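You operate a simulated robot arm through the tools that you are given. There is no shell and no other tool.

You are at the controls of a simulated robot arm. One attempt, no reset.

JOB
Slacken the bracket bolt, draw the blue shim, push in the size that fills the gap and nip up.
Fine: read the gap with the old shim out; use the red spanner and lay it back; the torque round follows later; the gap ends at nought and the section locked off.

It is judged by the outcome, as a careful person would: the job done as asked, and still so three seconds after it is handed in. It fails if anything else is knocked over, pushed out of place, dropped, spilled or broken.

ROBOT AND FRAMES
A 7-joint arm with a two-finger parallel gripper, fixed in place. Base frame: the origin is at the foot of the arm, x ahead of it, y to its left, z up; the work surface is at about z = 1055. Lengths are in mm, angles in degrees, forces in N, time in s.
With the tool pointing down near the work surface it reaches from about 100 to 640 mm from the base axis. Its first joint turns from -66.0 to 66.0 degrees. Payload 1.57 kg.
The TCP is the grasp point between the finger pads, 30 mm short of the fingertips. In the tool frame z runs along the fingers and y along their closing line. Largest opening 110 mm; finger width 24, thickness 12; the body of the gripper, 48 by 112 mm, starts 78 mm behind the TCP.
Orientation is told as [roll, pitch, yaw] about the base's x, y, z axes, in that order, counted from this pose: with the fingers straight down and closing along the base's y, the tool's x points along the base's -x, its y along +y and its z along -z.

CONTROLS
- The arm moves only by the tool arm_command. Its argument "targets" is a list of rows, each an object (a shift or turn left out is 0, a gripper value left out holds the last) with "travel": the shift along the base's x, y, z in cm, a list of three; "dr": the turn, a rotation vector about the base's x, y, z in degrees, a list of three; "claw": the opening in per cent of the stroke, from 0 (shut) to 100 (fully open). In form: [{"travel": [tx, ty, tz], "dr": [ax, ay, az], "claw": claw}, ...]. A call has 1 to 20 rows; each row shifts and turns the commanded pose from where the row before left it. A row lasts 0.2 s, in which the tool goes at most 50 mm and 8.6 degrees; a call with a longer step from one row to the next is refused whole, and so is a gripper value outside its range. A pose out of reach is approached as far as the arm can. The call stops where the force on the tool passes 90 N (or 10 N more than at its start, if that is more) or the arm is blocked; 0.2 s more then pass. The fingers move at their own pace (about 108 mm/s each) and stop on an object; they squeeze with about 20 N. The grip force told is the motor's: it shows also when the fingers shut on nothing. Time passes only in rows, and 0.2 s behind the last, so rows that do not move let the fingers close. The reply holds the time, the measured pose of the TCP, the force on the tool along the base axes, the opening and the grip force, in the units named above and with some noise, with the torque about the TCP (base axes, N m) and any sound that the robot's microphone picked up.
- Cameras (640 x 400 px; columns grow to the right, rows downward): "scene" is fixed at [170.9, -418.5, 1379.1]; the picture's right is [0.58, -0.82, 0.00], its down [-0.65, -0.46, -0.61] and it looks along [0.50, 0.35, -0.80] (base axes); focal length 214 px, centre (320, 200). "wrist" rides on the gripper at [70, 16, -141] in the tool frame; the picture's right is [-0.23, 0.97, 0.00], its down [-0.86, -0.20, -0.48] and it looks along [-0.47, -0.11, 0.88] (tool axes); focal length 222 px, centre (320, 200). There is no depth. A picture from a camera that has moved, and an enlarged one, comes with that camera's place and axes in the base frame and with its lens.
- grab_frame(camera): a new picture of that camera. It takes no simulated time.
- zoom(camera, box): a new picture of the part [left, top, right, bottom] of that camera's present view, enlarged. It takes no simulated time.
- job_done(): hands the job in; it is judged then, once.

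Nothing tells you positions but the pictures and the camera data. Unless the task says otherwise, let go and move clear before handing in.

The tools are called after "Emit:" by a JSON object that holds its "op" and its "data". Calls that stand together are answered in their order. arm_command: Moves the arm, as the interface text tells. Its arguments: {"type":"object","properties":{"targets":{"type":"array","items":{"type":"object","properties":{"travel":{"type":"array","items":{"type":"number"}},"dr":{"type":"array","items":{"type":"number"}},"claw":{"type":"number"}}}}},"required":["targets"]} The other tools are called the same way: grab_frame (camera) takes a picture; zoom (camera, box) takes an enlarged picture of a part of a camera's view; job_done () hands the job in.

At the start:

```text
clock: 0.0
ee_pos: [356.1, 54.7, 1311.0]
orientation: [-0.1, -0.1, 0.0]
force: [-0.5, 0.1, 0.0]
torque: [0.0, 0.02, 0.03]
gripper_width: 109.9
gripper_force: 0.0
```

scene: 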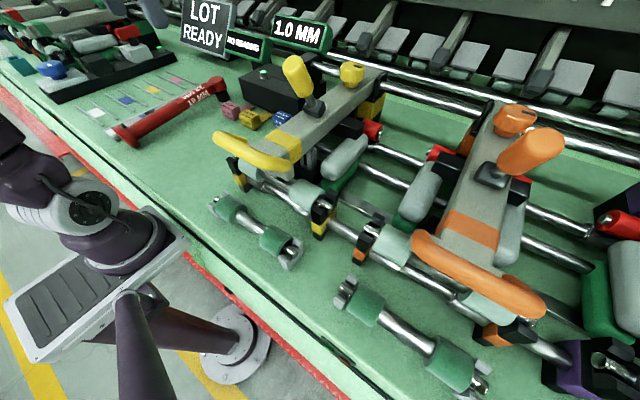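
wrist: 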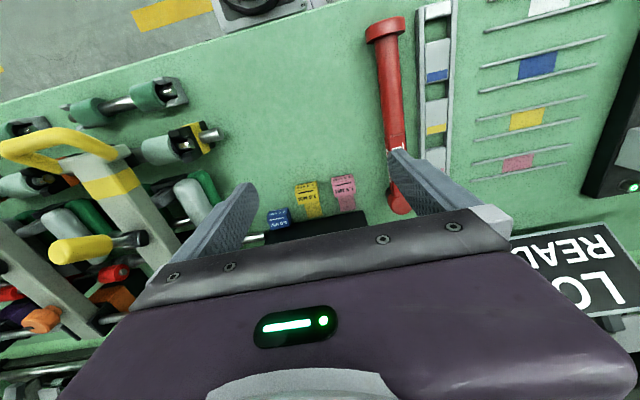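

I see a bench with a red spanner, a few coloured shims (pink, yellow, blue) by a dark block, and two bracket assemblies (yellow and orange) on rails. I'll look closer before moving anything.

Emit:
{"op": "zoom", "data": {"camera": "scene", "box": [170, 0, 400, 144]}}

Emit:
{"op": "zoom", "data": {"camera": "scene", "box": [200, 100, 420, 238]}}

Emit:
{"op": "zoom", "data": {"camera": "scene", "box": [0, 0, 230, 144]}}

Emit:
{"op": "zoom", "data": {"camera": "scene", "box": [340, 80, 640, 268]}}

Emit:
{"op": "zoom", "data": {"camera": "wrist", "box": [0, 80, 270, 248]}}

Emit:
{"op": "zoom", "data": {"camera": "wrist", "box": [240, 120, 400, 220]}}

Emit:
{"op": "zoom", "data": {"camera": "wrist", "box": [400, 0, 640, 150]}}

```text
2.78 times, centred on (285, 72) of scene
camera zoom: at [170.9, -418.5, 1379.1], right [0.58, -0.82, 0.0], down [-0.65, -0.46, -0.61], along [0.5, 0.35, -0.8], focal length 596 px, centre (417, 556)
```

zoom: 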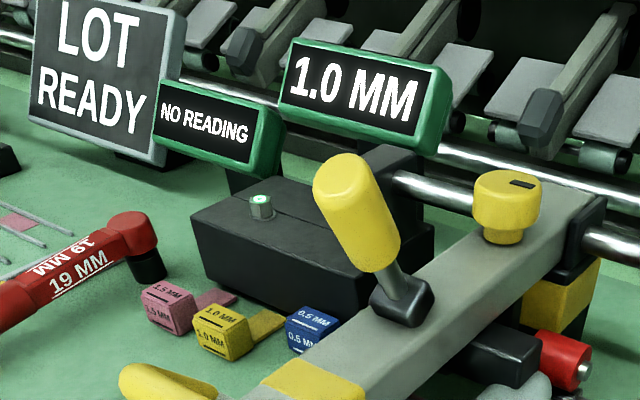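

```text
2.90 times, centred on (310, 169) of scene
camera zoom: at [170.9, -418.5, 1379.1], right [0.58, -0.82, 0.0], down [-0.65, -0.46, -0.61], along [0.5, 0.35, -0.8], focal length 622 px, centre (349, 290)
```

zoom: 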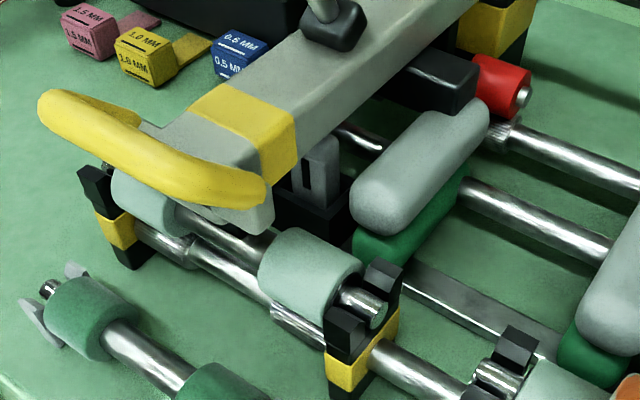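

```text
2.78 times, centred on (115, 72) of scene
camera zoom: at [170.9, -418.5, 1379.1], right [0.58, -0.82, 0.0], down [-0.65, -0.46, -0.61], along [0.5, 0.35, -0.8], focal length 596 px, centre (889, 556)
```

zoom: 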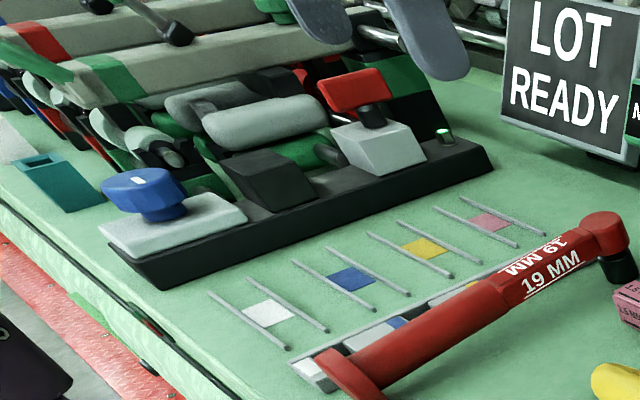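

```text
2.13 times, centred on (490, 174) of scene
camera zoom: at [170.9, -418.5, 1379.1], right [0.58, -0.82, 0.0], down [-0.65, -0.46, -0.61], along [0.5, 0.35, -0.8], focal length 456 px, centre (-42, 255)
```

zoom: 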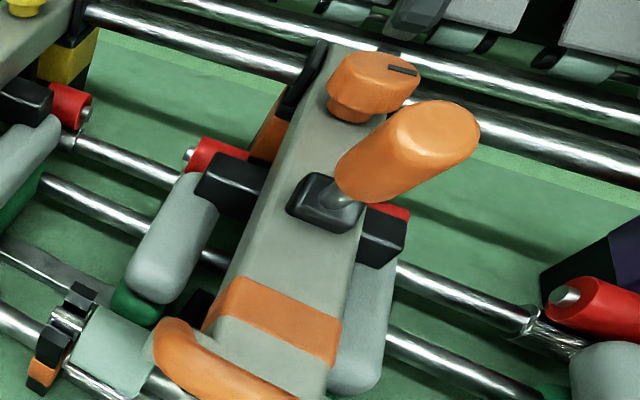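

```text
2.37 times, centred on (135, 164) of wrist
camera zoom: at [285.0, 71.3, 1451.5], right [0.23, 0.97, 0.0], down [0.86, -0.2, 0.48], along [0.47, -0.11, -0.88], focal length 526 px, centre (758, 285)
```

zoom: 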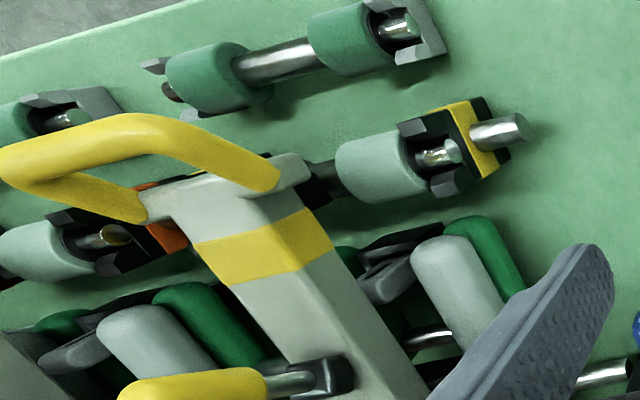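

```text
4.00 times, centred on (320, 170) of wrist
camera zoom: at [285.0, 71.3, 1451.5], right [0.23, 0.97, 0.0], down [0.86, -0.2, 0.48], along [0.47, -0.11, -0.88], focal length 888 px, centre (320, 320)
```

zoom: 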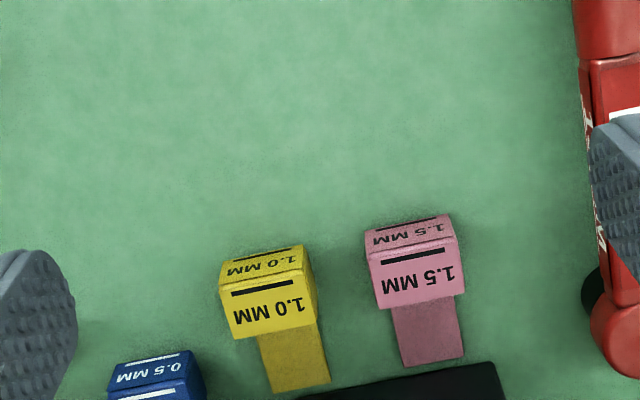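

```text
2.67 times, centred on (520, 75) of wrist
camera zoom: at [285.0, 71.3, 1451.5], right [0.23, 0.97, 0.0], down [0.86, -0.2, 0.48], along [0.47, -0.11, -0.88], focal length 592 px, centre (-213, 533)
```

zoom: 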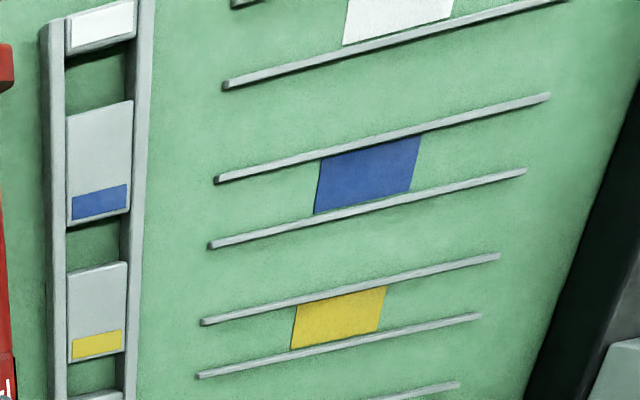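

The parts look spread across several stations: shims near (465, 0), a dark box with a hex fixture near (600, 120), and another fixture far left. I'll raise the arm and move it to look with the wrist camera before touching anything.

Emit:
{"op": "arm_command", "data": {"targets": [{"travel": [0, 0, 3]}, {"travel": [3, 0, 2]}, {"travel": [4, 2, 0]}, {"travel": [4, 2, 0]}, {"travel": [0, 0, 0]}]}}

Emit:
{"op": "grab_frame", "data": {"camera": "wrist"}}

```text
clock: 1.2
ee_pos: [447.1, 94.1, 1320.8]
orientation: [-0.1, -0.1, 0.0]
force: [0.1, 0.6, -0.2]
torque: [0.02, 0.0, -0.02]
gripper_width: 109.9
gripper_force: 0.1
out of reach, approached as far as the arm can: row 2, 3, 4
```

```text
taken
camera wrist: at [375.3, 109.7, 1461.0], right [0.23, 0.97, 0.0], down [0.85, -0.2, 0.48], along [0.47, -0.11, -0.88], focal length 222 px, centre (320, 200)
```

wrist: 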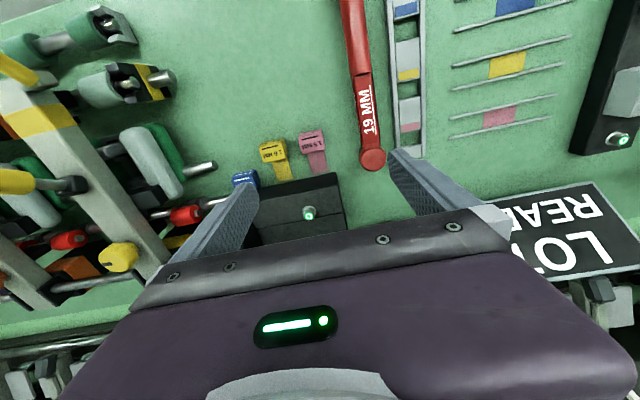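

The dark box sits just past the shims, with a small hex/button on top. I'll zoom on it.

Emit:
{"op": "zoom", "data": {"camera": "wrist", "box": [220, 110, 380, 260]}}

Emit:
{"op": "zoom", "data": {"camera": "wrist", "box": [520, 0, 640, 220]}}

Emit:
{"op": "zoom", "data": {"camera": "wrist", "box": [0, 60, 240, 300]}}

Emit:
{"op": "grab_frame", "data": {"camera": "scene"}}

```text
2.67 times, centred on (300, 185) of wrist
camera zoom: at [375.3, 109.7, 1461.0], right [0.23, 0.97, 0.0], down [0.85, -0.2, 0.48], along [0.47, -0.11, -0.88], focal length 592 px, centre (373, 240)
```

zoom: 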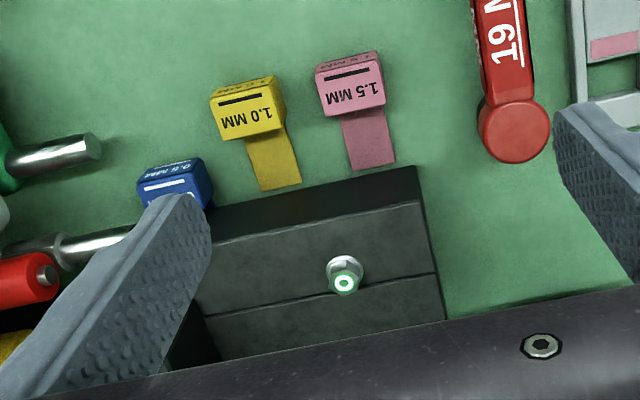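

```text
1.82 times, centred on (580, 110) of wrist
camera zoom: at [375.3, 109.7, 1461.0], right [0.23, 0.97, 0.0], down [0.85, -0.2, 0.48], along [0.47, -0.11, -0.88], focal length 404 px, centre (-153, 364)
```

zoom: 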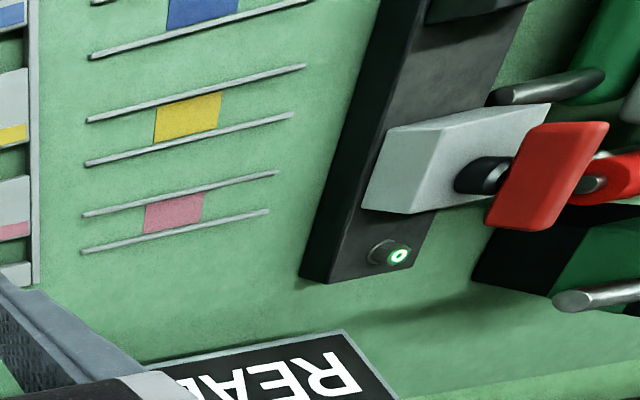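

```text
1.67 times, centred on (120, 180) of wrist
camera zoom: at [375.3, 109.7, 1461.0], right [0.23, 0.97, 0.0], down [0.85, -0.2, 0.48], along [0.47, -0.11, -0.88], focal length 370 px, centre (653, 233)
```

zoom: 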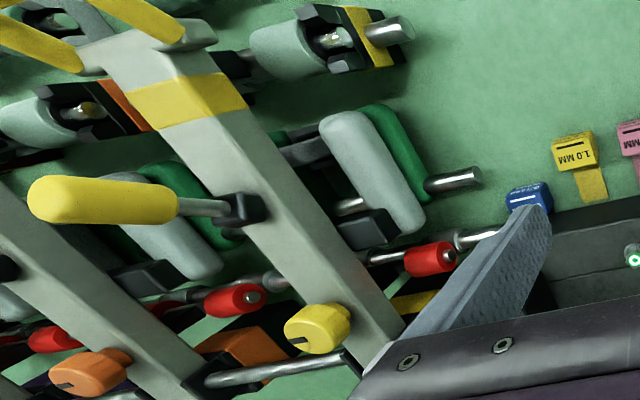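

```text
taken
```

scene: 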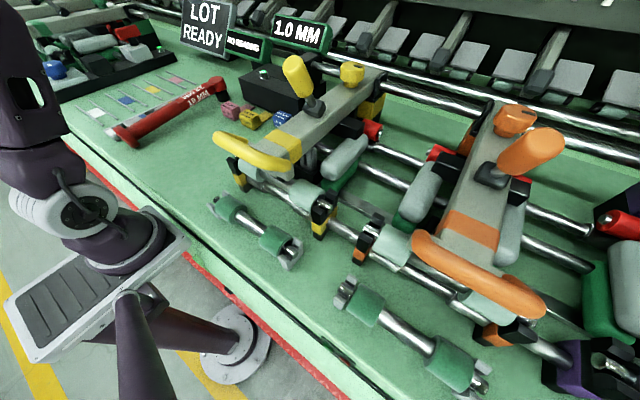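

The hex bolt is on top of the dark bracket box, near (600, 120), and the blue shim is against the box's front face. I'll tilt the wrist to look at the front of the box and the displays from low down, staying high and clear of the yellow arm near y = -190.

Emit:
{"op": "arm_command", "data": {"targets": [{"travel": [-3, -1, -1], "dr": [0, -8, 0]}, {"travel": [-3, -1, -1], "dr": [0, -8, 0]}, {"travel": [-3, -1, -2], "dr": [0, -8, 0]}, {"travel": [-3, -1, -2], "dr": [0, -8, 0]}, {"travel": [0, 0, -2], "dr": [0, -8, 0]}, {"travel": [0, 0, 0]}]}}

Emit:
{"op": "grab_frame", "data": {"camera": "wrist"}}

```text
clock: 2.6
ee_pos: [325.1, 54.4, 1240.8]
orientation: [0.0, -40.2, 0.0]
force: [-0.8, 0.1, 0.5]
torque: [-0.01, 0.02, 0.01]
gripper_width: 110.0
gripper_force: 0.0
```

```text
taken
camera wrist: at [180.2, 69.6, 1302.7], right [0.17, 0.97, 0.15], down [0.35, -0.2, 0.92], along [0.92, -0.11, -0.37], focal length 222 px, centre (320, 200)
```

wrist: 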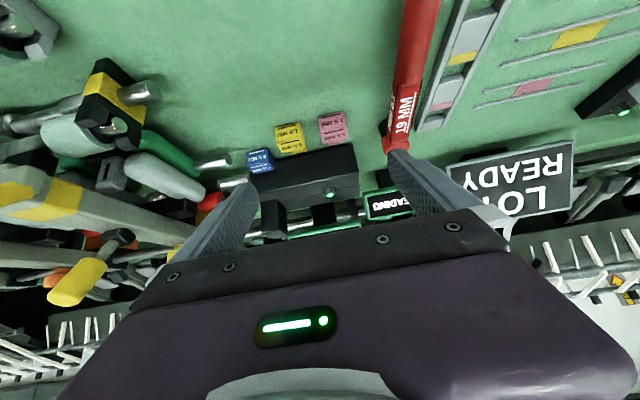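

Emit:
{"op": "zoom", "data": {"camera": "wrist", "box": [220, 100, 420, 240]}}

Emit:
{"op": "zoom", "data": {"camera": "wrist", "box": [0, 40, 260, 240]}}

Emit:
{"op": "zoom", "data": {"camera": "wrist", "box": [360, 0, 640, 220]}}

```text
2.86 times, centred on (320, 170) of wrist
camera zoom: at [180.2, 69.6, 1302.7], right [0.17, 0.97, 0.15], down [0.35, -0.2, 0.92], along [0.92, -0.11, -0.37], focal length 635 px, centre (320, 286)
```

zoom: 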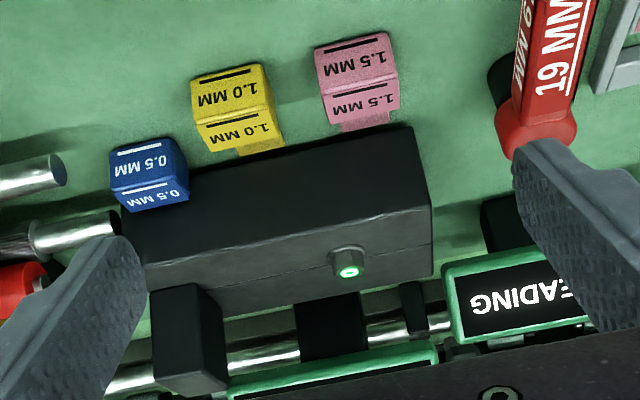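

```text
2.00 times, centred on (130, 140) of wrist
camera zoom: at [180.2, 69.6, 1302.7], right [0.17, 0.97, 0.15], down [0.35, -0.2, 0.92], along [0.92, -0.11, -0.37], focal length 444 px, centre (700, 320)
```

zoom: 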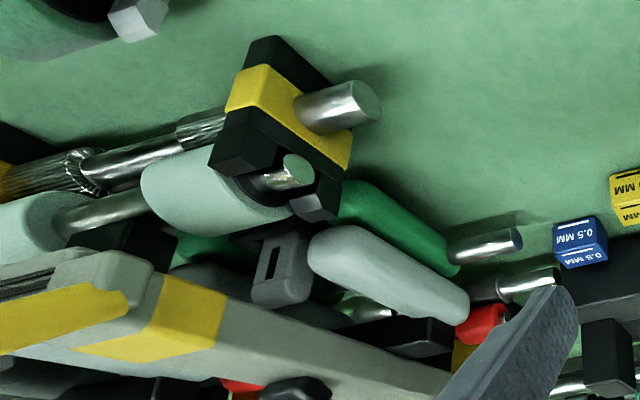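

```text
1.82 times, centred on (500, 110) of wrist
camera zoom: at [180.2, 69.6, 1302.7], right [0.17, 0.97, 0.15], down [0.35, -0.2, 0.92], along [0.92, -0.11, -0.37], focal length 404 px, centre (-7, 364)
```

zoom: 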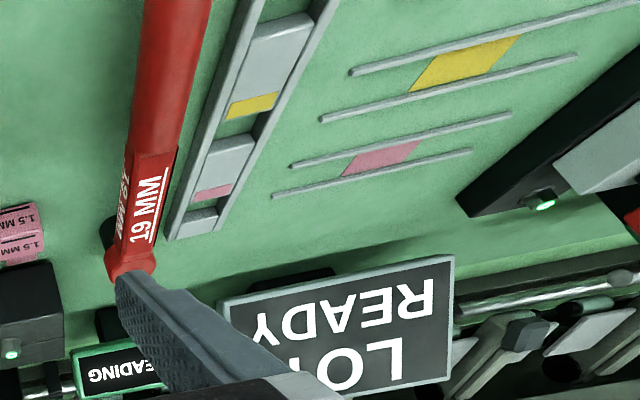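

The box holds the blue shim at its left (−y) end, around (510, −66), and the bolt head sits at about (578, 42, 1131). The spanner lies along x at y ≈ 165–190. I'll come closer to see the slot and the shim's fit.

Emit:
{"op": "arm_command", "data": {"targets": [{"travel": [2.6, -1.8, -2.0]}, {"travel": [2.6, -1.8, -2.0]}, {"travel": [2.6, -1.8, -2.0]}, {"travel": [2.6, -1.8, -2.0]}, {"travel": [2.6, -1.8, -2.0]}, {"travel": [0, 0, 0]}]}}

Emit:
{"op": "zoom", "data": {"camera": "wrist", "box": [160, 60, 480, 260]}}

Emit:
{"op": "zoom", "data": {"camera": "wrist", "box": [200, 120, 330, 210]}}

```text
clock: 4.0
ee_pos: [457.1, -35.0, 1142.0]
orientation: [0.0, -40.1, -0.1]
force: [0.4, 0.2, 0.8]
torque: [0.0, -0.02, 0.01]
gripper_width: 110.1
gripper_force: 0.0
```

```text
2.00 times, centred on (320, 160) of wrist
camera zoom: at [310.1, -20.7, 1204.4], right [0.17, 0.97, 0.15], down [0.35, -0.2, 0.92], along [0.92, -0.11, -0.37], focal length 444 px, centre (320, 280)
```

zoom: 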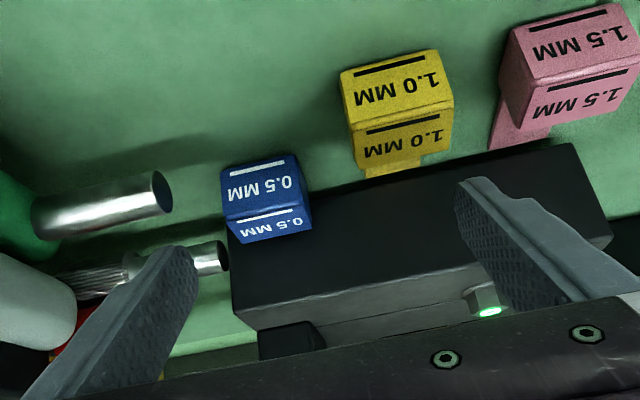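

```text
4.44 times, centred on (265, 165) of wrist
camera zoom: at [310.1, -20.7, 1204.4], right [0.17, 0.97, 0.15], down [0.35, -0.2, 0.92], along [0.92, -0.11, -0.37], focal length 987 px, centre (564, 356)
```

zoom: 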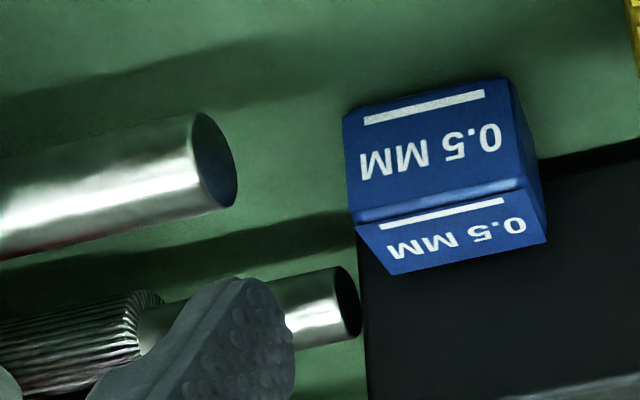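

The blue handle is about 38 mm wide, its top near z ≈ 1088, raised slightly off the bench with its tongue in the box face. Next I'll look at the spanner and its socket.

Emit:
{"op": "arm_command", "data": {"targets": [{"travel": [-2.5, 3, 2.5]}, {"travel": [-2.5, 3, 2]}, {"travel": [-2.5, 3.5, 1]}, {"travel": [-2, 3, 0]}, {"travel": [-1, 2, 0]}, {"travel": [0, 0, 0]}]}}

Emit:
{"op": "grab_frame", "data": {"camera": "wrist"}}

Emit:
{"op": "zoom", "data": {"camera": "wrist", "box": [200, 80, 420, 220]}}

```text
clock: 5.4
ee_pos: [350.9, 108.9, 1196.4]
orientation: [-0.1, -40.0, 0.0]
force: [0.4, 1.2, -0.8]
torque: [0.02, 0.03, -0.04]
gripper_width: 110.2
gripper_force: 0.1
```

```text
taken
camera wrist: at [205.6, 124.4, 1259.2], right [0.17, 0.97, 0.15], down [0.35, -0.2, 0.92], along [0.92, -0.11, -0.37], focal length 222 px, centre (320, 200)
```

wrist: 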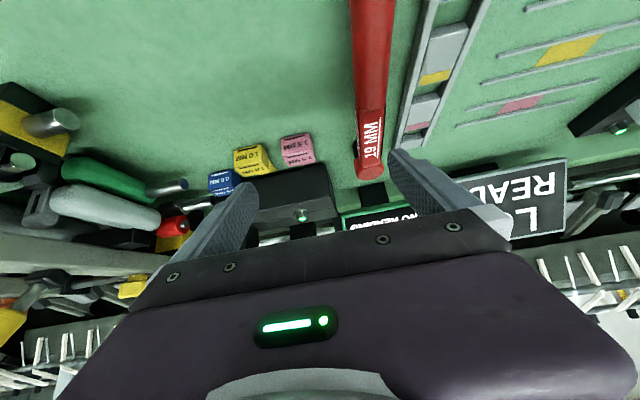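

```text
2.86 times, centred on (310, 150) of wrist
camera zoom: at [205.6, 124.4, 1259.2], right [0.17, 0.97, 0.15], down [0.35, -0.2, 0.92], along [0.92, -0.11, -0.37], focal length 635 px, centre (349, 343)
```

zoom: 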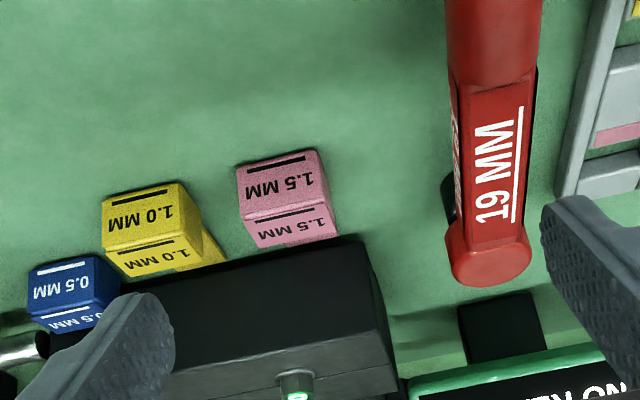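

Emit:
{"op": "zoom", "data": {"camera": "scene", "box": [100, 60, 240, 155]}}

Emit:
{"op": "zoom", "data": {"camera": "scene", "box": [200, 55, 300, 135]}}

Emit:
{"op": "zoom", "data": {"camera": "scene", "box": [170, 0, 340, 80]}}

```text
4.21 times, centred on (170, 108) of scene
camera zoom: at [170.9, -418.5, 1379.1], right [0.58, -0.82, 0.0], down [-0.65, -0.46, -0.61], along [0.5, 0.35, -0.8], focal length 903 px, centre (952, 590)
```

zoom: 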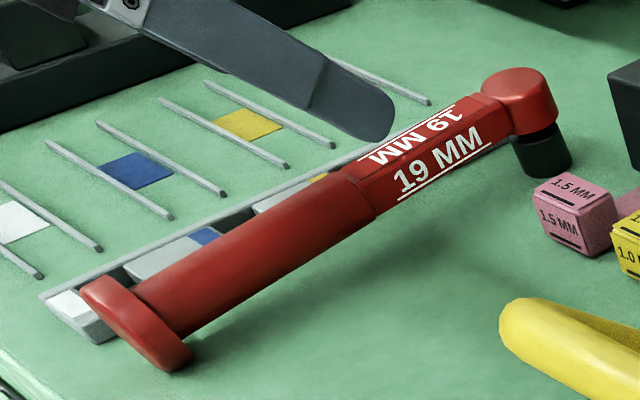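

```text
5.00 times, centred on (250, 95) of scene
camera zoom: at [170.9, -418.5, 1379.1], right [0.58, -0.82, 0.0], down [-0.65, -0.46, -0.61], along [0.5, 0.35, -0.8], focal length 1072 px, centre (670, 725)
```

zoom: 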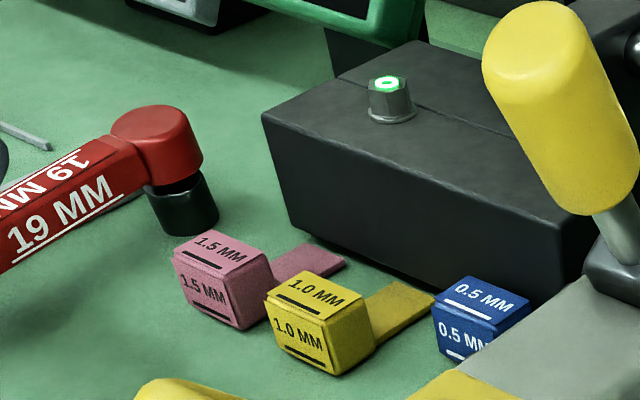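

```text
3.76 times, centred on (255, 40) of scene
camera zoom: at [170.9, -418.5, 1379.1], right [0.58, -0.82, 0.0], down [-0.65, -0.46, -0.61], along [0.5, 0.35, -0.8], focal length 807 px, centre (565, 802)
```

zoom: 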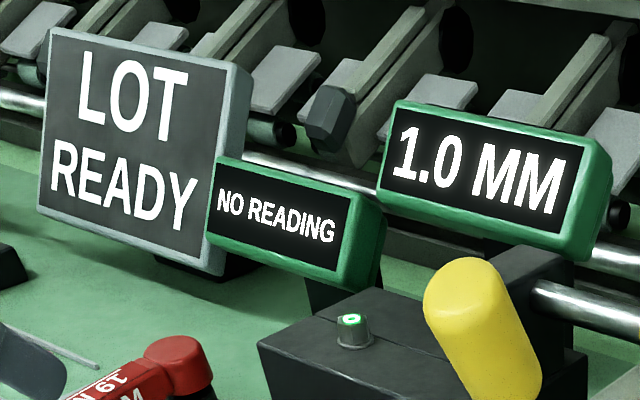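

The spanner lies parallel to x with its socket axis near (508, 167) and tail disc near x = 250, so the socket only needs lifting and shifting onto the bolt. I'll look straight down at the bolt first to see the hex orientation.

Emit:
{"op": "arm_command", "data": {"targets": [{"travel": [3.8, -1.3, 2], "dr": [0, 8, 0]}, {"travel": [3.8, -1.3, 2], "dr": [0, 8, 0]}, {"travel": [3.8, -1.3, 0], "dr": [0, 8, 0]}, {"travel": [3.8, -1.3, -1], "dr": [0, 8, 0]}, {"travel": [3.8, -1.3, -1], "dr": [0, 8, 0]}, {"travel": [0, 0, 0]}]}}

Emit:
{"op": "grab_frame", "data": {"camera": "wrist"}}

Emit:
{"op": "zoom", "data": {"camera": "wrist", "box": [270, 130, 390, 210]}}

```text
clock: 6.8
ee_pos: [541.3, 43.4, 1216.7]
orientation: [0.0, 0.1, 0.0]
force: [0.0, -0.5, 0.1]
torque: [0.0, 0.03, -0.03]
gripper_width: 110.0
gripper_force: 0.0
```

```text
taken
camera wrist: at [470.3, 59.5, 1356.6], right [0.23, 0.97, 0.0], down [0.86, -0.2, 0.48], along [0.46, -0.11, -0.88], focal length 222 px, centre (320, 200)
```

wrist: 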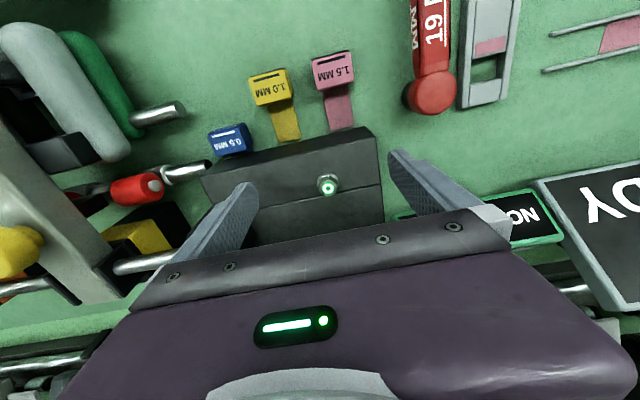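

```text
5.00 times, centred on (330, 170) of wrist
camera zoom: at [470.3, 59.5, 1356.6], right [0.23, 0.97, 0.0], down [0.86, -0.2, 0.48], along [0.46, -0.11, -0.88], focal length 1111 px, centre (270, 350)
```

zoom: 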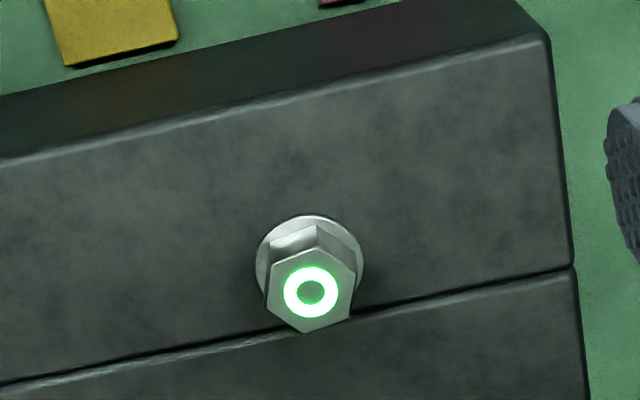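

The box is square with the base axes, and the bolt's hex has corners at roughly 45° + 60°·k. I'll move above the spanner's flat-sided neck near (405, 168) with the fingers part open, and check alignment.

Emit:
{"op": "arm_command", "data": {"targets": [{"travel": [-3.4, 3.1, 0], "claw": 55}, {"travel": [-3.4, 3.1, 0]}, {"travel": [-3.4, 3.1, 0]}, {"travel": [-3.4, 3.1, 0]}, {"travel": [0, 0, -3]}, {"travel": [0, 0, -3]}, {"travel": [0, 0, 0]}]}}

Emit:
{"op": "grab_frame", "data": {"camera": "wrist"}}

Emit:
{"op": "zoom", "data": {"camera": "scene", "box": [80, 20, 260, 150]}}

```text
clock: 8.4
ee_pos: [405.9, 168.2, 1156.1]
orientation: [0.0, 0.1, -0.1]
force: [0.2, -0.7, -0.4]
torque: [0.01, 0.0, 0.01]
gripper_width: 60.6
gripper_force: 0.0
```

```text
taken
camera wrist: at [334.3, 183.4, 1296.1], right [0.23, 0.97, 0.0], down [0.85, -0.2, 0.48], along [0.47, -0.11, -0.88], focal length 222 px, centre (320, 200)
```

wrist: 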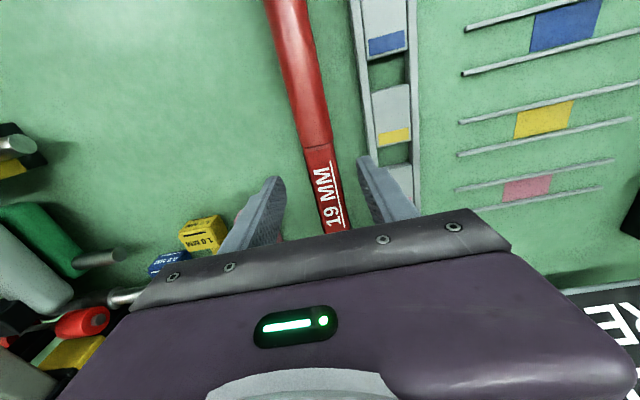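

```text
3.08 times, centred on (170, 85) of scene
camera zoom: at [170.9, -418.5, 1379.1], right [0.58, -0.82, 0.0], down [-0.65, -0.46, -0.61], along [0.5, 0.35, -0.8], focal length 660 px, centre (782, 554)
```

zoom: 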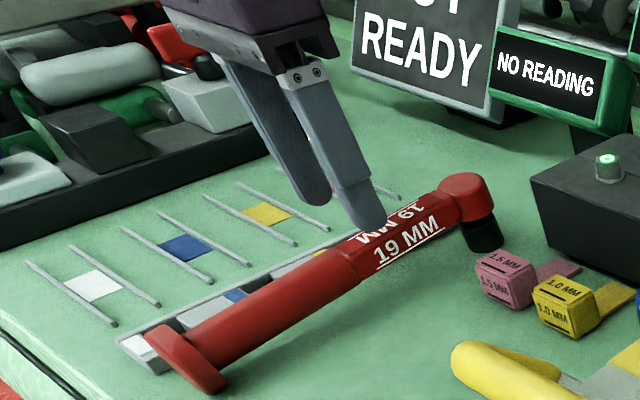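

The spanner axis is at y ≈ 168.7 and parallel to x, so the gripper is lined up over the neck. I'll narrow the opening to clear the tray on the right, lower to the neck, and grip.

Emit:
{"op": "arm_command", "data": {"targets": [{"travel": [0, 0.05, 0], "claw": 45}, {"travel": [0, 0, -2]}, {"travel": [0, 0, -2]}, {"travel": [0, 0, -1.5]}, {"travel": [0, 0, -1]}, {"travel": [0, 0, 0]}]}}

Emit:
{"op": "grab_frame", "data": {"camera": "wrist"}}

Emit:
{"op": "zoom", "data": {"camera": "scene", "box": [80, 20, 260, 150]}}

```text
clock: 9.8
ee_pos: [406.0, 168.6, 1089.4]
orientation: [0.0, 0.0, 0.1]
force: [0.1, 0.0, -0.7]
torque: [-0.03, 0.0, -0.02]
gripper_width: 49.3
gripper_force: 0.0
```

```text
taken
camera wrist: at [334.3, 183.9, 1231.3], right [0.23, 0.97, 0.0], down [0.85, -0.2, 0.48], along [0.47, -0.11, -0.88], focal length 222 px, centre (320, 200)
```

wrist: 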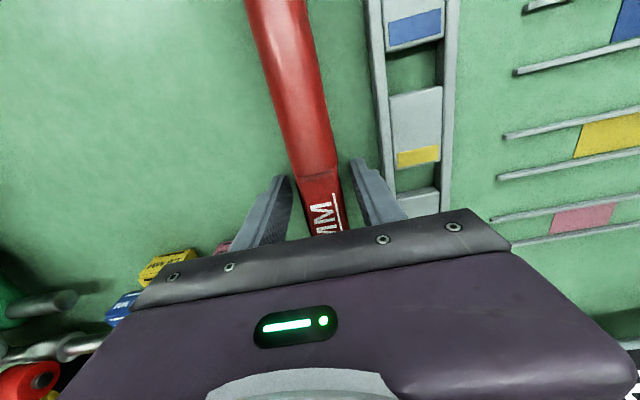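

```text
3.08 times, centred on (170, 85) of scene
camera zoom: at [170.9, -418.5, 1379.1], right [0.58, -0.82, 0.0], down [-0.65, -0.46, -0.61], along [0.5, 0.35, -0.8], focal length 660 px, centre (782, 554)
```

zoom: 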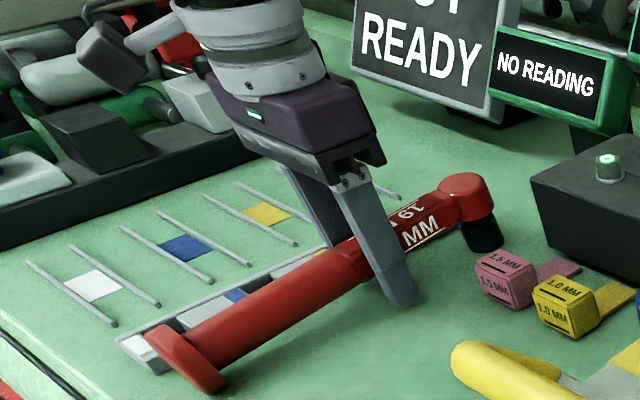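

The fingers straddle the neck and sit clear of the bench. Closing the grip now.

Emit:
{"op": "arm_command", "data": {"targets": [{"claw": 0}, {"claw": 0}, {"claw": 0}]}}

Emit:
{"op": "grab_frame", "data": {"camera": "wrist"}}

```text
clock: 10.6
ee_pos: [404.5, 168.2, 1090.8]
orientation: [-0.1, 0.0, 0.0]
force: [0.3, 0.9, 0.8]
torque: [0.04, -0.28, 0.06]
gripper_width: 28.1
gripper_force: 20.2
```

```text
taken
camera wrist: at [334.3, 184.0, 1231.5], right [0.23, 0.97, 0.0], down [0.86, -0.2, 0.48], along [0.47, -0.11, -0.88], focal length 222 px, centre (320, 200)
```

wrist: 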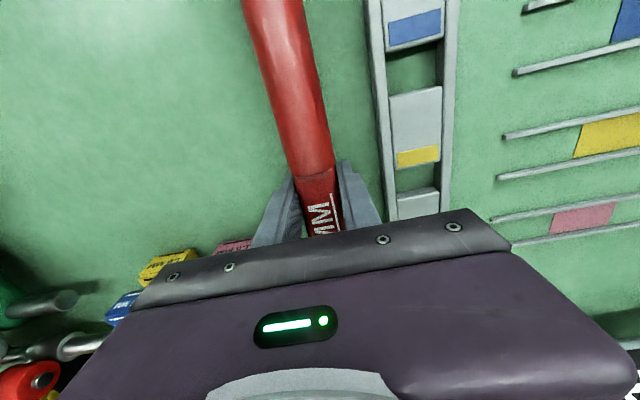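

The neck is 28 mm wide and gripped. I'll lift a little to check it holds level.

Emit:
{"op": "arm_command", "data": {"targets": [{"travel": [0, 0, 0.5]}, {"travel": [0, 0, 1]}, {"travel": [0, 0, 0]}]}}

Emit:
{"op": "zoom", "data": {"camera": "scene", "box": [80, 20, 260, 150]}}

```text
clock: 11.4
ee_pos: [405.3, 168.0, 1105.2]
orientation: [0.0, 0.1, 0.1]
force: [-0.4, 0.0, -4.0]
torque: [0.06, -0.09, 0.0]
gripper_width: 27.7
gripper_force: 20.6
```

```text
3.08 times, centred on (170, 85) of scene
camera zoom: at [170.9, -418.5, 1379.1], right [0.58, -0.82, 0.0], down [-0.65, -0.46, -0.61], along [0.5, 0.35, -0.8], focal length 660 px, centre (782, 554)
```

zoom: 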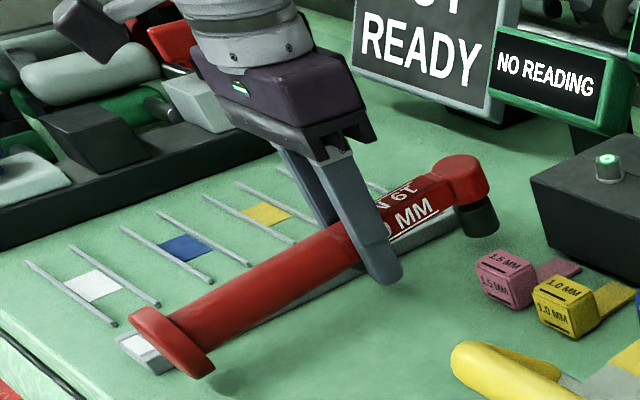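

The spanner is held level (about 0.4 kg). Its original grip pose was (405, 168.5, 1090.5) with yaw 0, which I'll reuse to lay it back. Now I'll lift it and bring the socket over the bolt at roughly (574, 44).

Emit:
{"op": "arm_command", "data": {"targets": [{"travel": [0, 0, 3]}, {"travel": [0, 0, 3]}, {"travel": [0, 0, 2.5]}, {"travel": [1.5, -3, 0]}, {"travel": [1.5, -3, 0]}, {"travel": [1.5, -3, 0]}, {"travel": [1.5, -2.5, 0]}, {"travel": [0.5, -0.7, 0]}, {"travel": [0, 0, 0]}]}}

Emit:
{"op": "grab_frame", "data": {"camera": "scene"}}

Emit:
{"op": "zoom", "data": {"camera": "scene", "box": [200, 20, 320, 110]}}

Emit:
{"op": "grab_frame", "data": {"camera": "wrist"}}

```text
clock: 13.4
ee_pos: [470.9, 46.2, 1190.4]
orientation: [0.0, 0.0, 0.0]
force: [-1.4, -0.4, -4.3]
torque: [0.04, -0.06, 0.0]
gripper_width: 27.9
gripper_force: 20.8
```

```text
taken
```

scene: 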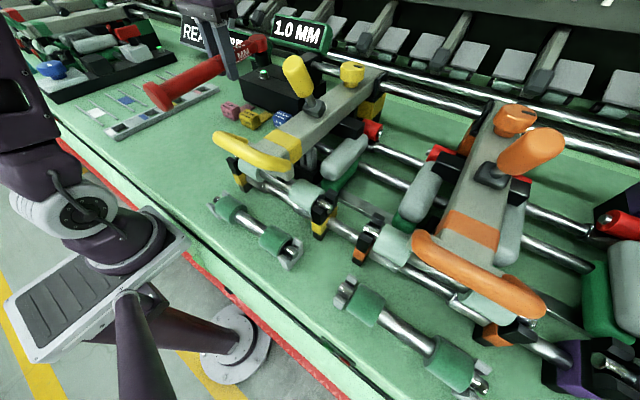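

```text
4.44 times, centred on (260, 65) of scene
camera zoom: at [170.9, -418.5, 1379.1], right [0.58, -0.82, 0.0], down [-0.65, -0.46, -0.61], along [0.5, 0.35, -0.8], focal length 953 px, centre (587, 800)
```

zoom: 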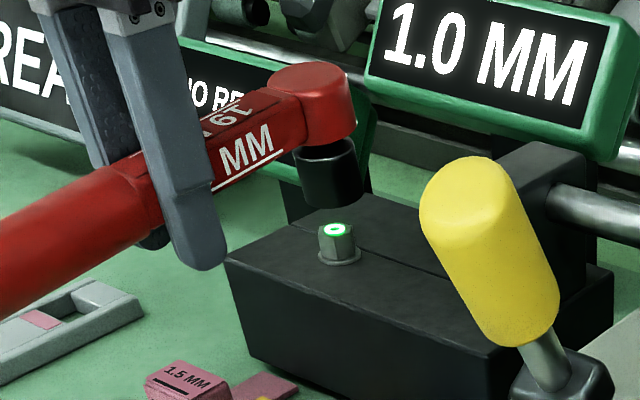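

```text
taken
camera wrist: at [399.9, 61.5, 1331.6], right [0.23, 0.97, 0.0], down [0.86, -0.2, 0.48], along [0.47, -0.11, -0.88], focal length 222 px, centre (320, 200)
```

wrist: 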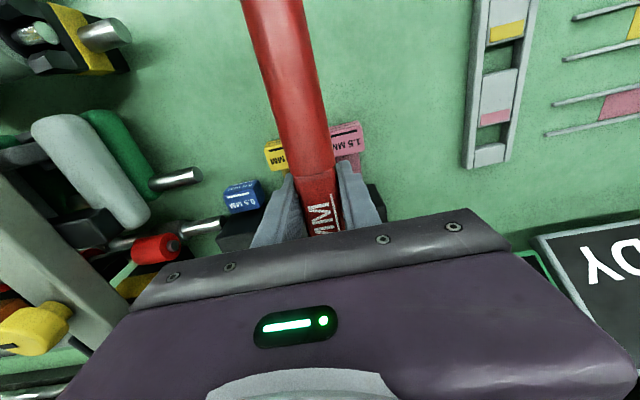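

The socket hovers close to over the bolt. I'll zoom in hard to measure the remaining offset.

Emit:
{"op": "zoom", "data": {"camera": "scene", "box": [240, 25, 300, 75]}}

```text
8.00 times, centred on (270, 50) of scene
camera zoom: at [170.9, -418.5, 1379.1], right [0.58, -0.82, 0.0], down [-0.65, -0.46, -0.61], along [0.5, 0.35, -0.8], focal length 1716 px, centre (720, 1400)
```

zoom: 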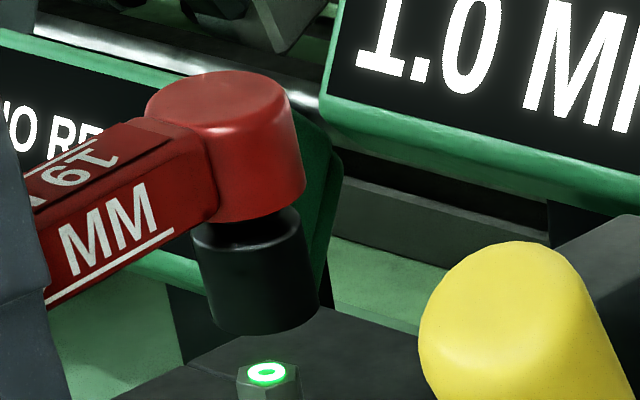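

Emit:
{"op": "zoom", "data": {"camera": "scene", "box": [130, 30, 290, 130]}}

Emit:
{"op": "zoom", "data": {"camera": "scene", "box": [255, 30, 291, 75]}}

```text
4.00 times, centred on (210, 80) of scene
camera zoom: at [170.9, -418.5, 1379.1], right [0.58, -0.82, 0.0], down [-0.65, -0.46, -0.61], along [0.5, 0.35, -0.8], focal length 858 px, centre (760, 680)
```

zoom: 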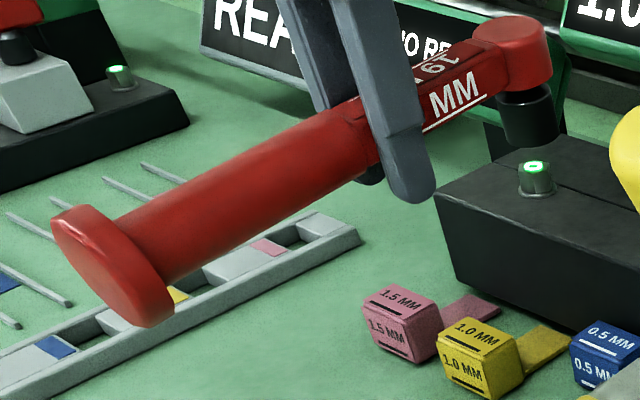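

```text
8.89 times, centred on (273, 52) of scene
camera zoom: at [170.9, -418.5, 1379.1], right [0.58, -0.82, 0.0], down [-0.65, -0.46, -0.61], along [0.5, 0.35, -0.8], focal length 1906 px, centre (738, 1511)
```

zoom: 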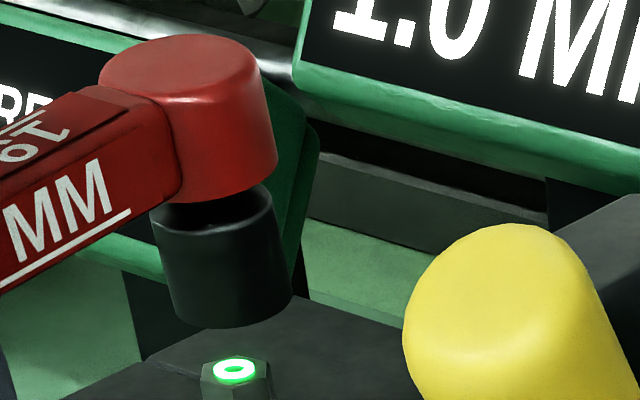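

The measured offset is small: the socket looks up to about 3 mm too far in x. I'll correct by 2 mm and lower until it's just above the bolt head, then look again.

Emit:
{"op": "arm_command", "data": {"targets": [{"travel": [-0.2, -0.05, -0.5]}, {"travel": [0, 0, -0.5]}, {"travel": [0, 0, 0]}]}}

Emit:
{"op": "zoom", "data": {"camera": "scene", "box": [252, 35, 292, 75]}}

```text
clock: 14.2
ee_pos: [468.8, 46.1, 1180.7]
orientation: [0.1, 0.1, 0.0]
force: [-0.1, -0.6, -4.2]
torque: [-0.03, -0.05, 0.02]
gripper_width: 27.8
gripper_force: 20.2
```

```text
10.00 times, centred on (272, 55) of scene
camera zoom: at [170.9, -418.5, 1379.1], right [0.58, -0.82, 0.0], down [-0.65, -0.46, -0.61], along [0.5, 0.35, -0.8], focal length 2145 px, centre (800, 1650)
```

zoom: 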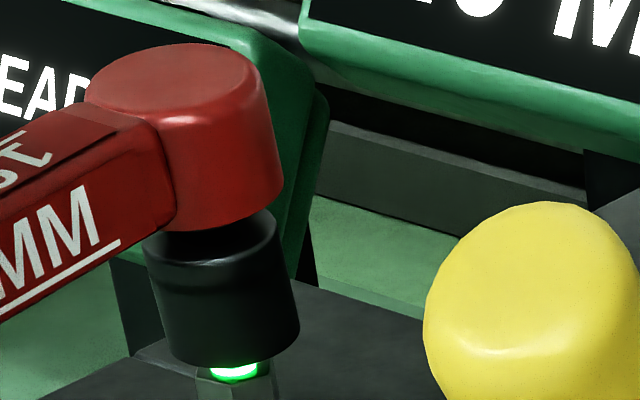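

Side to side the socket is within about 1 mm of the bolt. I'll lower in small steps and watch the force.

Emit:
{"op": "arm_command", "data": {"targets": [{"travel": [-0.03, 0.04, -0.2]}, {"travel": [0, 0, -0.2]}, {"travel": [0, 0, -0.2]}, {"travel": [0, 0, 0]}]}}

Emit:
{"op": "zoom", "data": {"camera": "scene", "box": [252, 35, 292, 75]}}

```text
clock: 15.2
ee_pos: [467.8, 45.4, 1176.0]
orientation: [0.0, -0.1, 0.0]
force: [0.7, -0.8, -4.6]
torque: [0.01, -0.09, 0.01]
gripper_width: 28.0
gripper_force: 20.4
```

```text
10.00 times, centred on (272, 55) of scene
camera zoom: at [170.9, -418.5, 1379.1], right [0.58, -0.82, 0.0], down [-0.65, -0.46, -0.61], along [0.5, 0.35, -0.8], focal length 2145 px, centre (800, 1650)
```

zoom: 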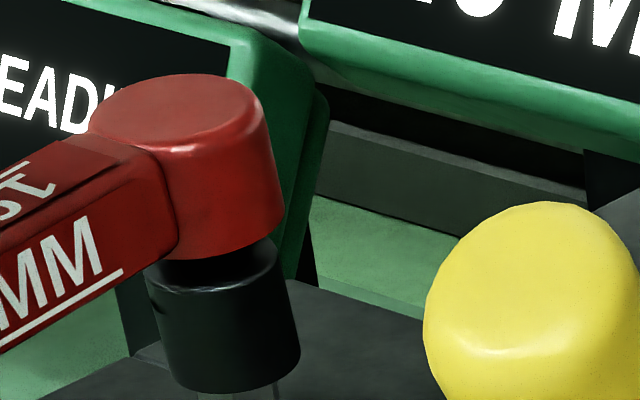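

Emit:
{"op": "arm_command", "data": {"targets": [{"travel": [0, 0, -0.2]}, {"travel": [0, 0, -0.1]}, {"travel": [0, 0, 0]}]}}

Emit:
{"op": "zoom", "data": {"camera": "scene", "box": [252, 40, 292, 80]}}

```text
clock: 16.0
ee_pos: [468.4, 46.9, 1172.0]
orientation: [0.0, 0.0, 0.0]
force: [-0.6, -1.3, -3.3]
torque: [-0.05, -0.08, -0.1]
gripper_width: 27.8
gripper_force: 19.9
```

```text
10.00 times, centred on (272, 60) of scene
camera zoom: at [170.9, -418.5, 1379.0], right [0.58, -0.82, 0.0], down [-0.65, -0.46, -0.61], along [0.5, 0.35, -0.8], focal length 2145 px, centre (800, 1600)
```

zoom: 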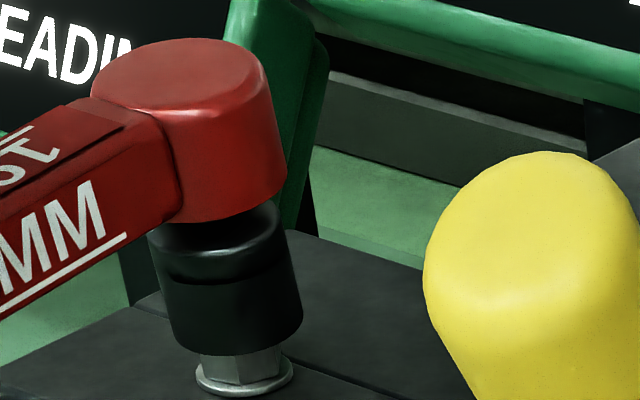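

Emit:
{"op": "arm_command", "data": {"targets": [{"travel": [0, 0, -0.1]}, {"travel": [0, 0, -0.1]}, {"travel": [0, 0, 0]}]}}

Emit:
{"op": "zoom", "data": {"camera": "scene", "box": [252, 40, 292, 80]}}

```text
clock: 16.8
ee_pos: [469.5, 47.1, 1169.8]
orientation: [0.1, 0.0, 0.1]
force: [0.1, 0.8, -4.1]
torque: [-0.01, -0.08, -0.05]
gripper_width: 27.9
gripper_force: 19.9
```

```text
10.00 times, centred on (272, 60) of scene
camera zoom: at [170.9, -418.5, 1379.0], right [0.58, -0.82, 0.0], down [-0.65, -0.46, -0.61], along [0.5, 0.35, -0.8], focal length 2145 px, centre (800, 1600)
```

zoom: 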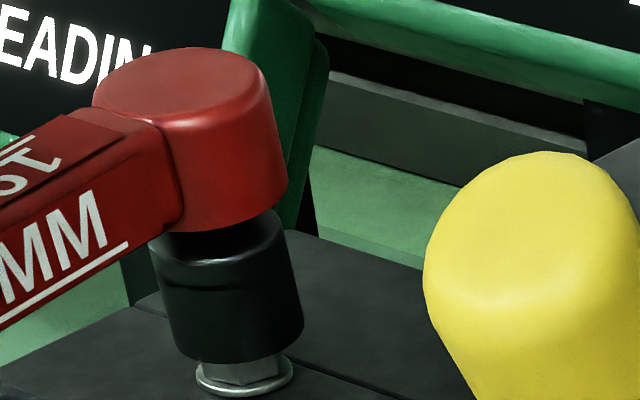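

The socket is sliding down over the hex with no load. Continuing down in small steps.

Emit:
{"op": "arm_command", "data": {"targets": [{"travel": [0, 0, -0.1]}, {"travel": [0, 0, -0.1]}, {"travel": [0, 0, -0.1]}, {"travel": [0, 0, 0]}]}}

Emit:
{"op": "zoom", "data": {"camera": "scene", "box": [252, 40, 292, 80]}}

```text
clock: 17.8
ee_pos: [468.4, 46.5, 1167.7]
orientation: [0.0, 0.0, 0.0]
force: [0.0, -0.4, -4.1]
torque: [0.0, -0.07, 0.0]
gripper_width: 27.9
gripper_force: 20.0
```

```text
10.00 times, centred on (272, 60) of scene
camera zoom: at [170.9, -418.5, 1379.1], right [0.58, -0.82, 0.0], down [-0.65, -0.46, -0.61], along [0.5, 0.35, -0.8], focal length 2145 px, centre (800, 1600)
```

zoom: 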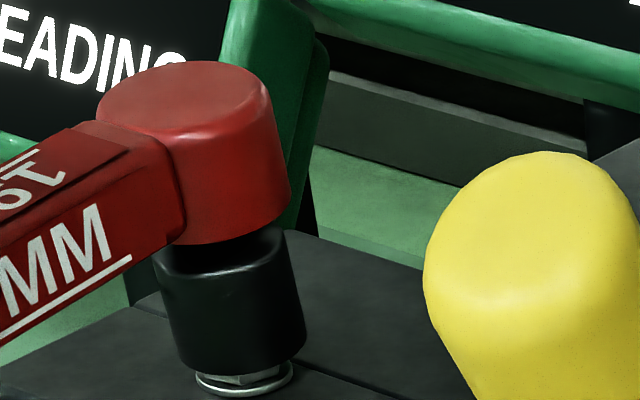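

Emit:
{"op": "arm_command", "data": {"targets": [{"travel": [0, 0, -0.1]}, {"travel": [0, 0, -0.1]}, {"travel": [0, 0, -0.1]}, {"travel": [0, 0, 0]}]}}

Emit:
{"op": "zoom", "data": {"camera": "scene", "box": [252, 40, 292, 80]}}

```text
clock: 18.8
ee_pos: [468.5, 46.0, 1164.5]
orientation: [0.0, 0.0, -0.1]
force: [-0.9, 1.9, -4.9]
torque: [-0.01, -0.08, 0.0]
gripper_width: 27.6
gripper_force: 20.1
```

```text
10.00 times, centred on (272, 60) of scene
camera zoom: at [170.9, -418.5, 1379.1], right [0.58, -0.82, 0.0], down [-0.65, -0.46, -0.61], along [0.5, 0.35, -0.8], focal length 2145 px, centre (800, 1600)
```

zoom: 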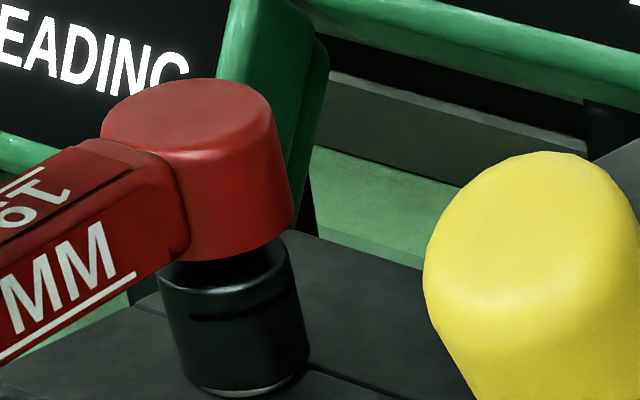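

Emit:
{"op": "arm_command", "data": {"targets": [{"travel": [0, 0, -0.1]}, {"travel": [0, 0, -0.1]}, {"travel": [0, 0, 0]}]}}

Emit:
{"op": "zoom", "data": {"camera": "scene", "box": [252, 40, 292, 80]}}

```text
clock: 19.6
ee_pos: [468.2, 46.4, 1162.2]
orientation: [0.0, 0.1, 0.1]
force: [-3.0, 0.1, -3.3]
torque: [-0.02, -0.02, 0.01]
gripper_width: 28.2
gripper_force: 20.5
```

```text
10.00 times, centred on (272, 60) of scene
camera zoom: at [170.9, -418.5, 1379.1], right [0.58, -0.82, 0.0], down [-0.65, -0.46, -0.61], along [0.5, 0.35, -0.8], focal length 2145 px, centre (800, 1600)
```

zoom: 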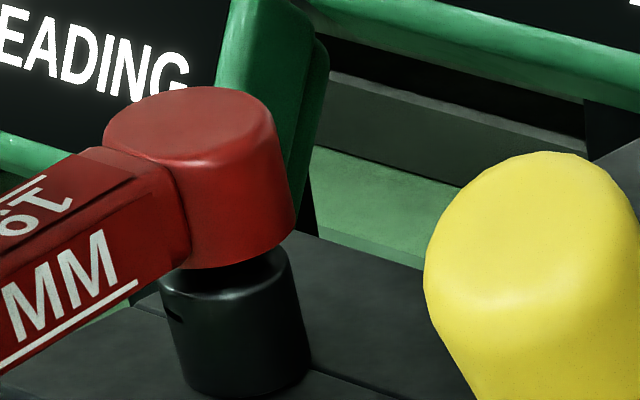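

Emit:
{"op": "arm_command", "data": {"targets": [{"travel": [0, 0, -0.1]}, {"travel": [0, 0, -0.1]}, {"travel": [0, 0, 0]}]}}

Emit:
{"op": "zoom", "data": {"camera": "scene", "box": [252, 40, 292, 80]}}

```text
clock: 20.4
ee_pos: [468.3, 46.1, 1160.1]
orientation: [0.0, 0.1, 0.0]
force: [-6.4, 0.9, 4.8]
torque: [0.01, -0.55, -0.02]
gripper_width: 28.0
gripper_force: 19.0
```

```text
10.00 times, centred on (272, 60) of scene
camera zoom: at [170.6, -418.5, 1379.1], right [0.58, -0.82, 0.0], down [-0.65, -0.46, -0.61], along [0.5, 0.35, -0.8], focal length 2145 px, centre (800, 1600)
```

zoom: 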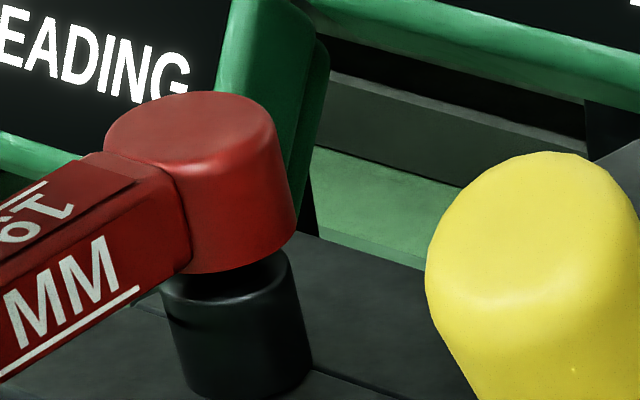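

The socket is seated: about 9 N of upward reaction with a small −x push, so it sits slightly far in +x. I'll relax that and then try a small anticlockwise turn about the bolt axis.

Emit:
{"op": "arm_command", "data": {"targets": [{"travel": [-0.1, 0, 0.1]}, {"travel": [0, 0, 0]}]}}

```text
clock: 21.0
ee_pos: [466.4, 46.2, 1161.6]
orientation: [0.0, 0.1, 0.0]
force: [-0.5, -0.2, -3.9]
torque: [-0.03, -0.08, 0.02]
gripper_width: 27.9
gripper_force: 20.3
```

Emit:
{"op": "arm_command", "data": {"targets": [{"travel": [0.0, -0.37, 0], "dr": [0, 0, 2]}, {"travel": [0.025, -0.555, 0], "dr": [0, 0, 3]}, {"travel": [0, 0, 0]}]}}

Emit:
{"op": "zoom", "data": {"camera": "scene", "box": [200, 0, 340, 100]}}

```text
clock: 21.8
ee_pos: [467.7, 35.9, 1161.1]
orientation: [0.1, 0.0, 5.0]
force: [0.3, 0.6, -4.2]
torque: [-0.01, -0.08, -0.68]
gripper_width: 28.3
gripper_force: 20.0
```

```text
4.00 times, centred on (270, 50) of scene
camera zoom: at [170.9, -418.5, 1379.1], right [0.58, -0.82, 0.0], down [-0.65, -0.46, -0.61], along [0.5, 0.35, -0.8], focal length 858 px, centre (520, 800)
```

zoom: 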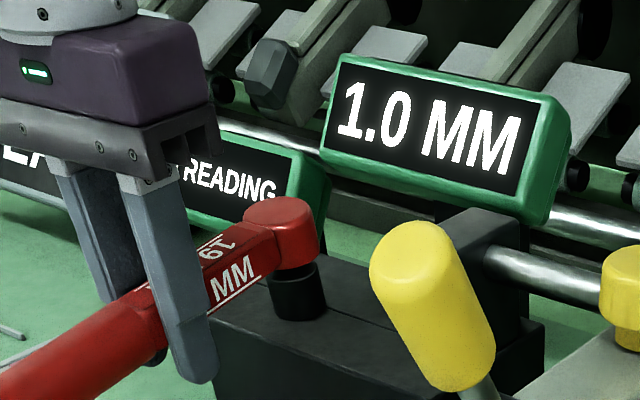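

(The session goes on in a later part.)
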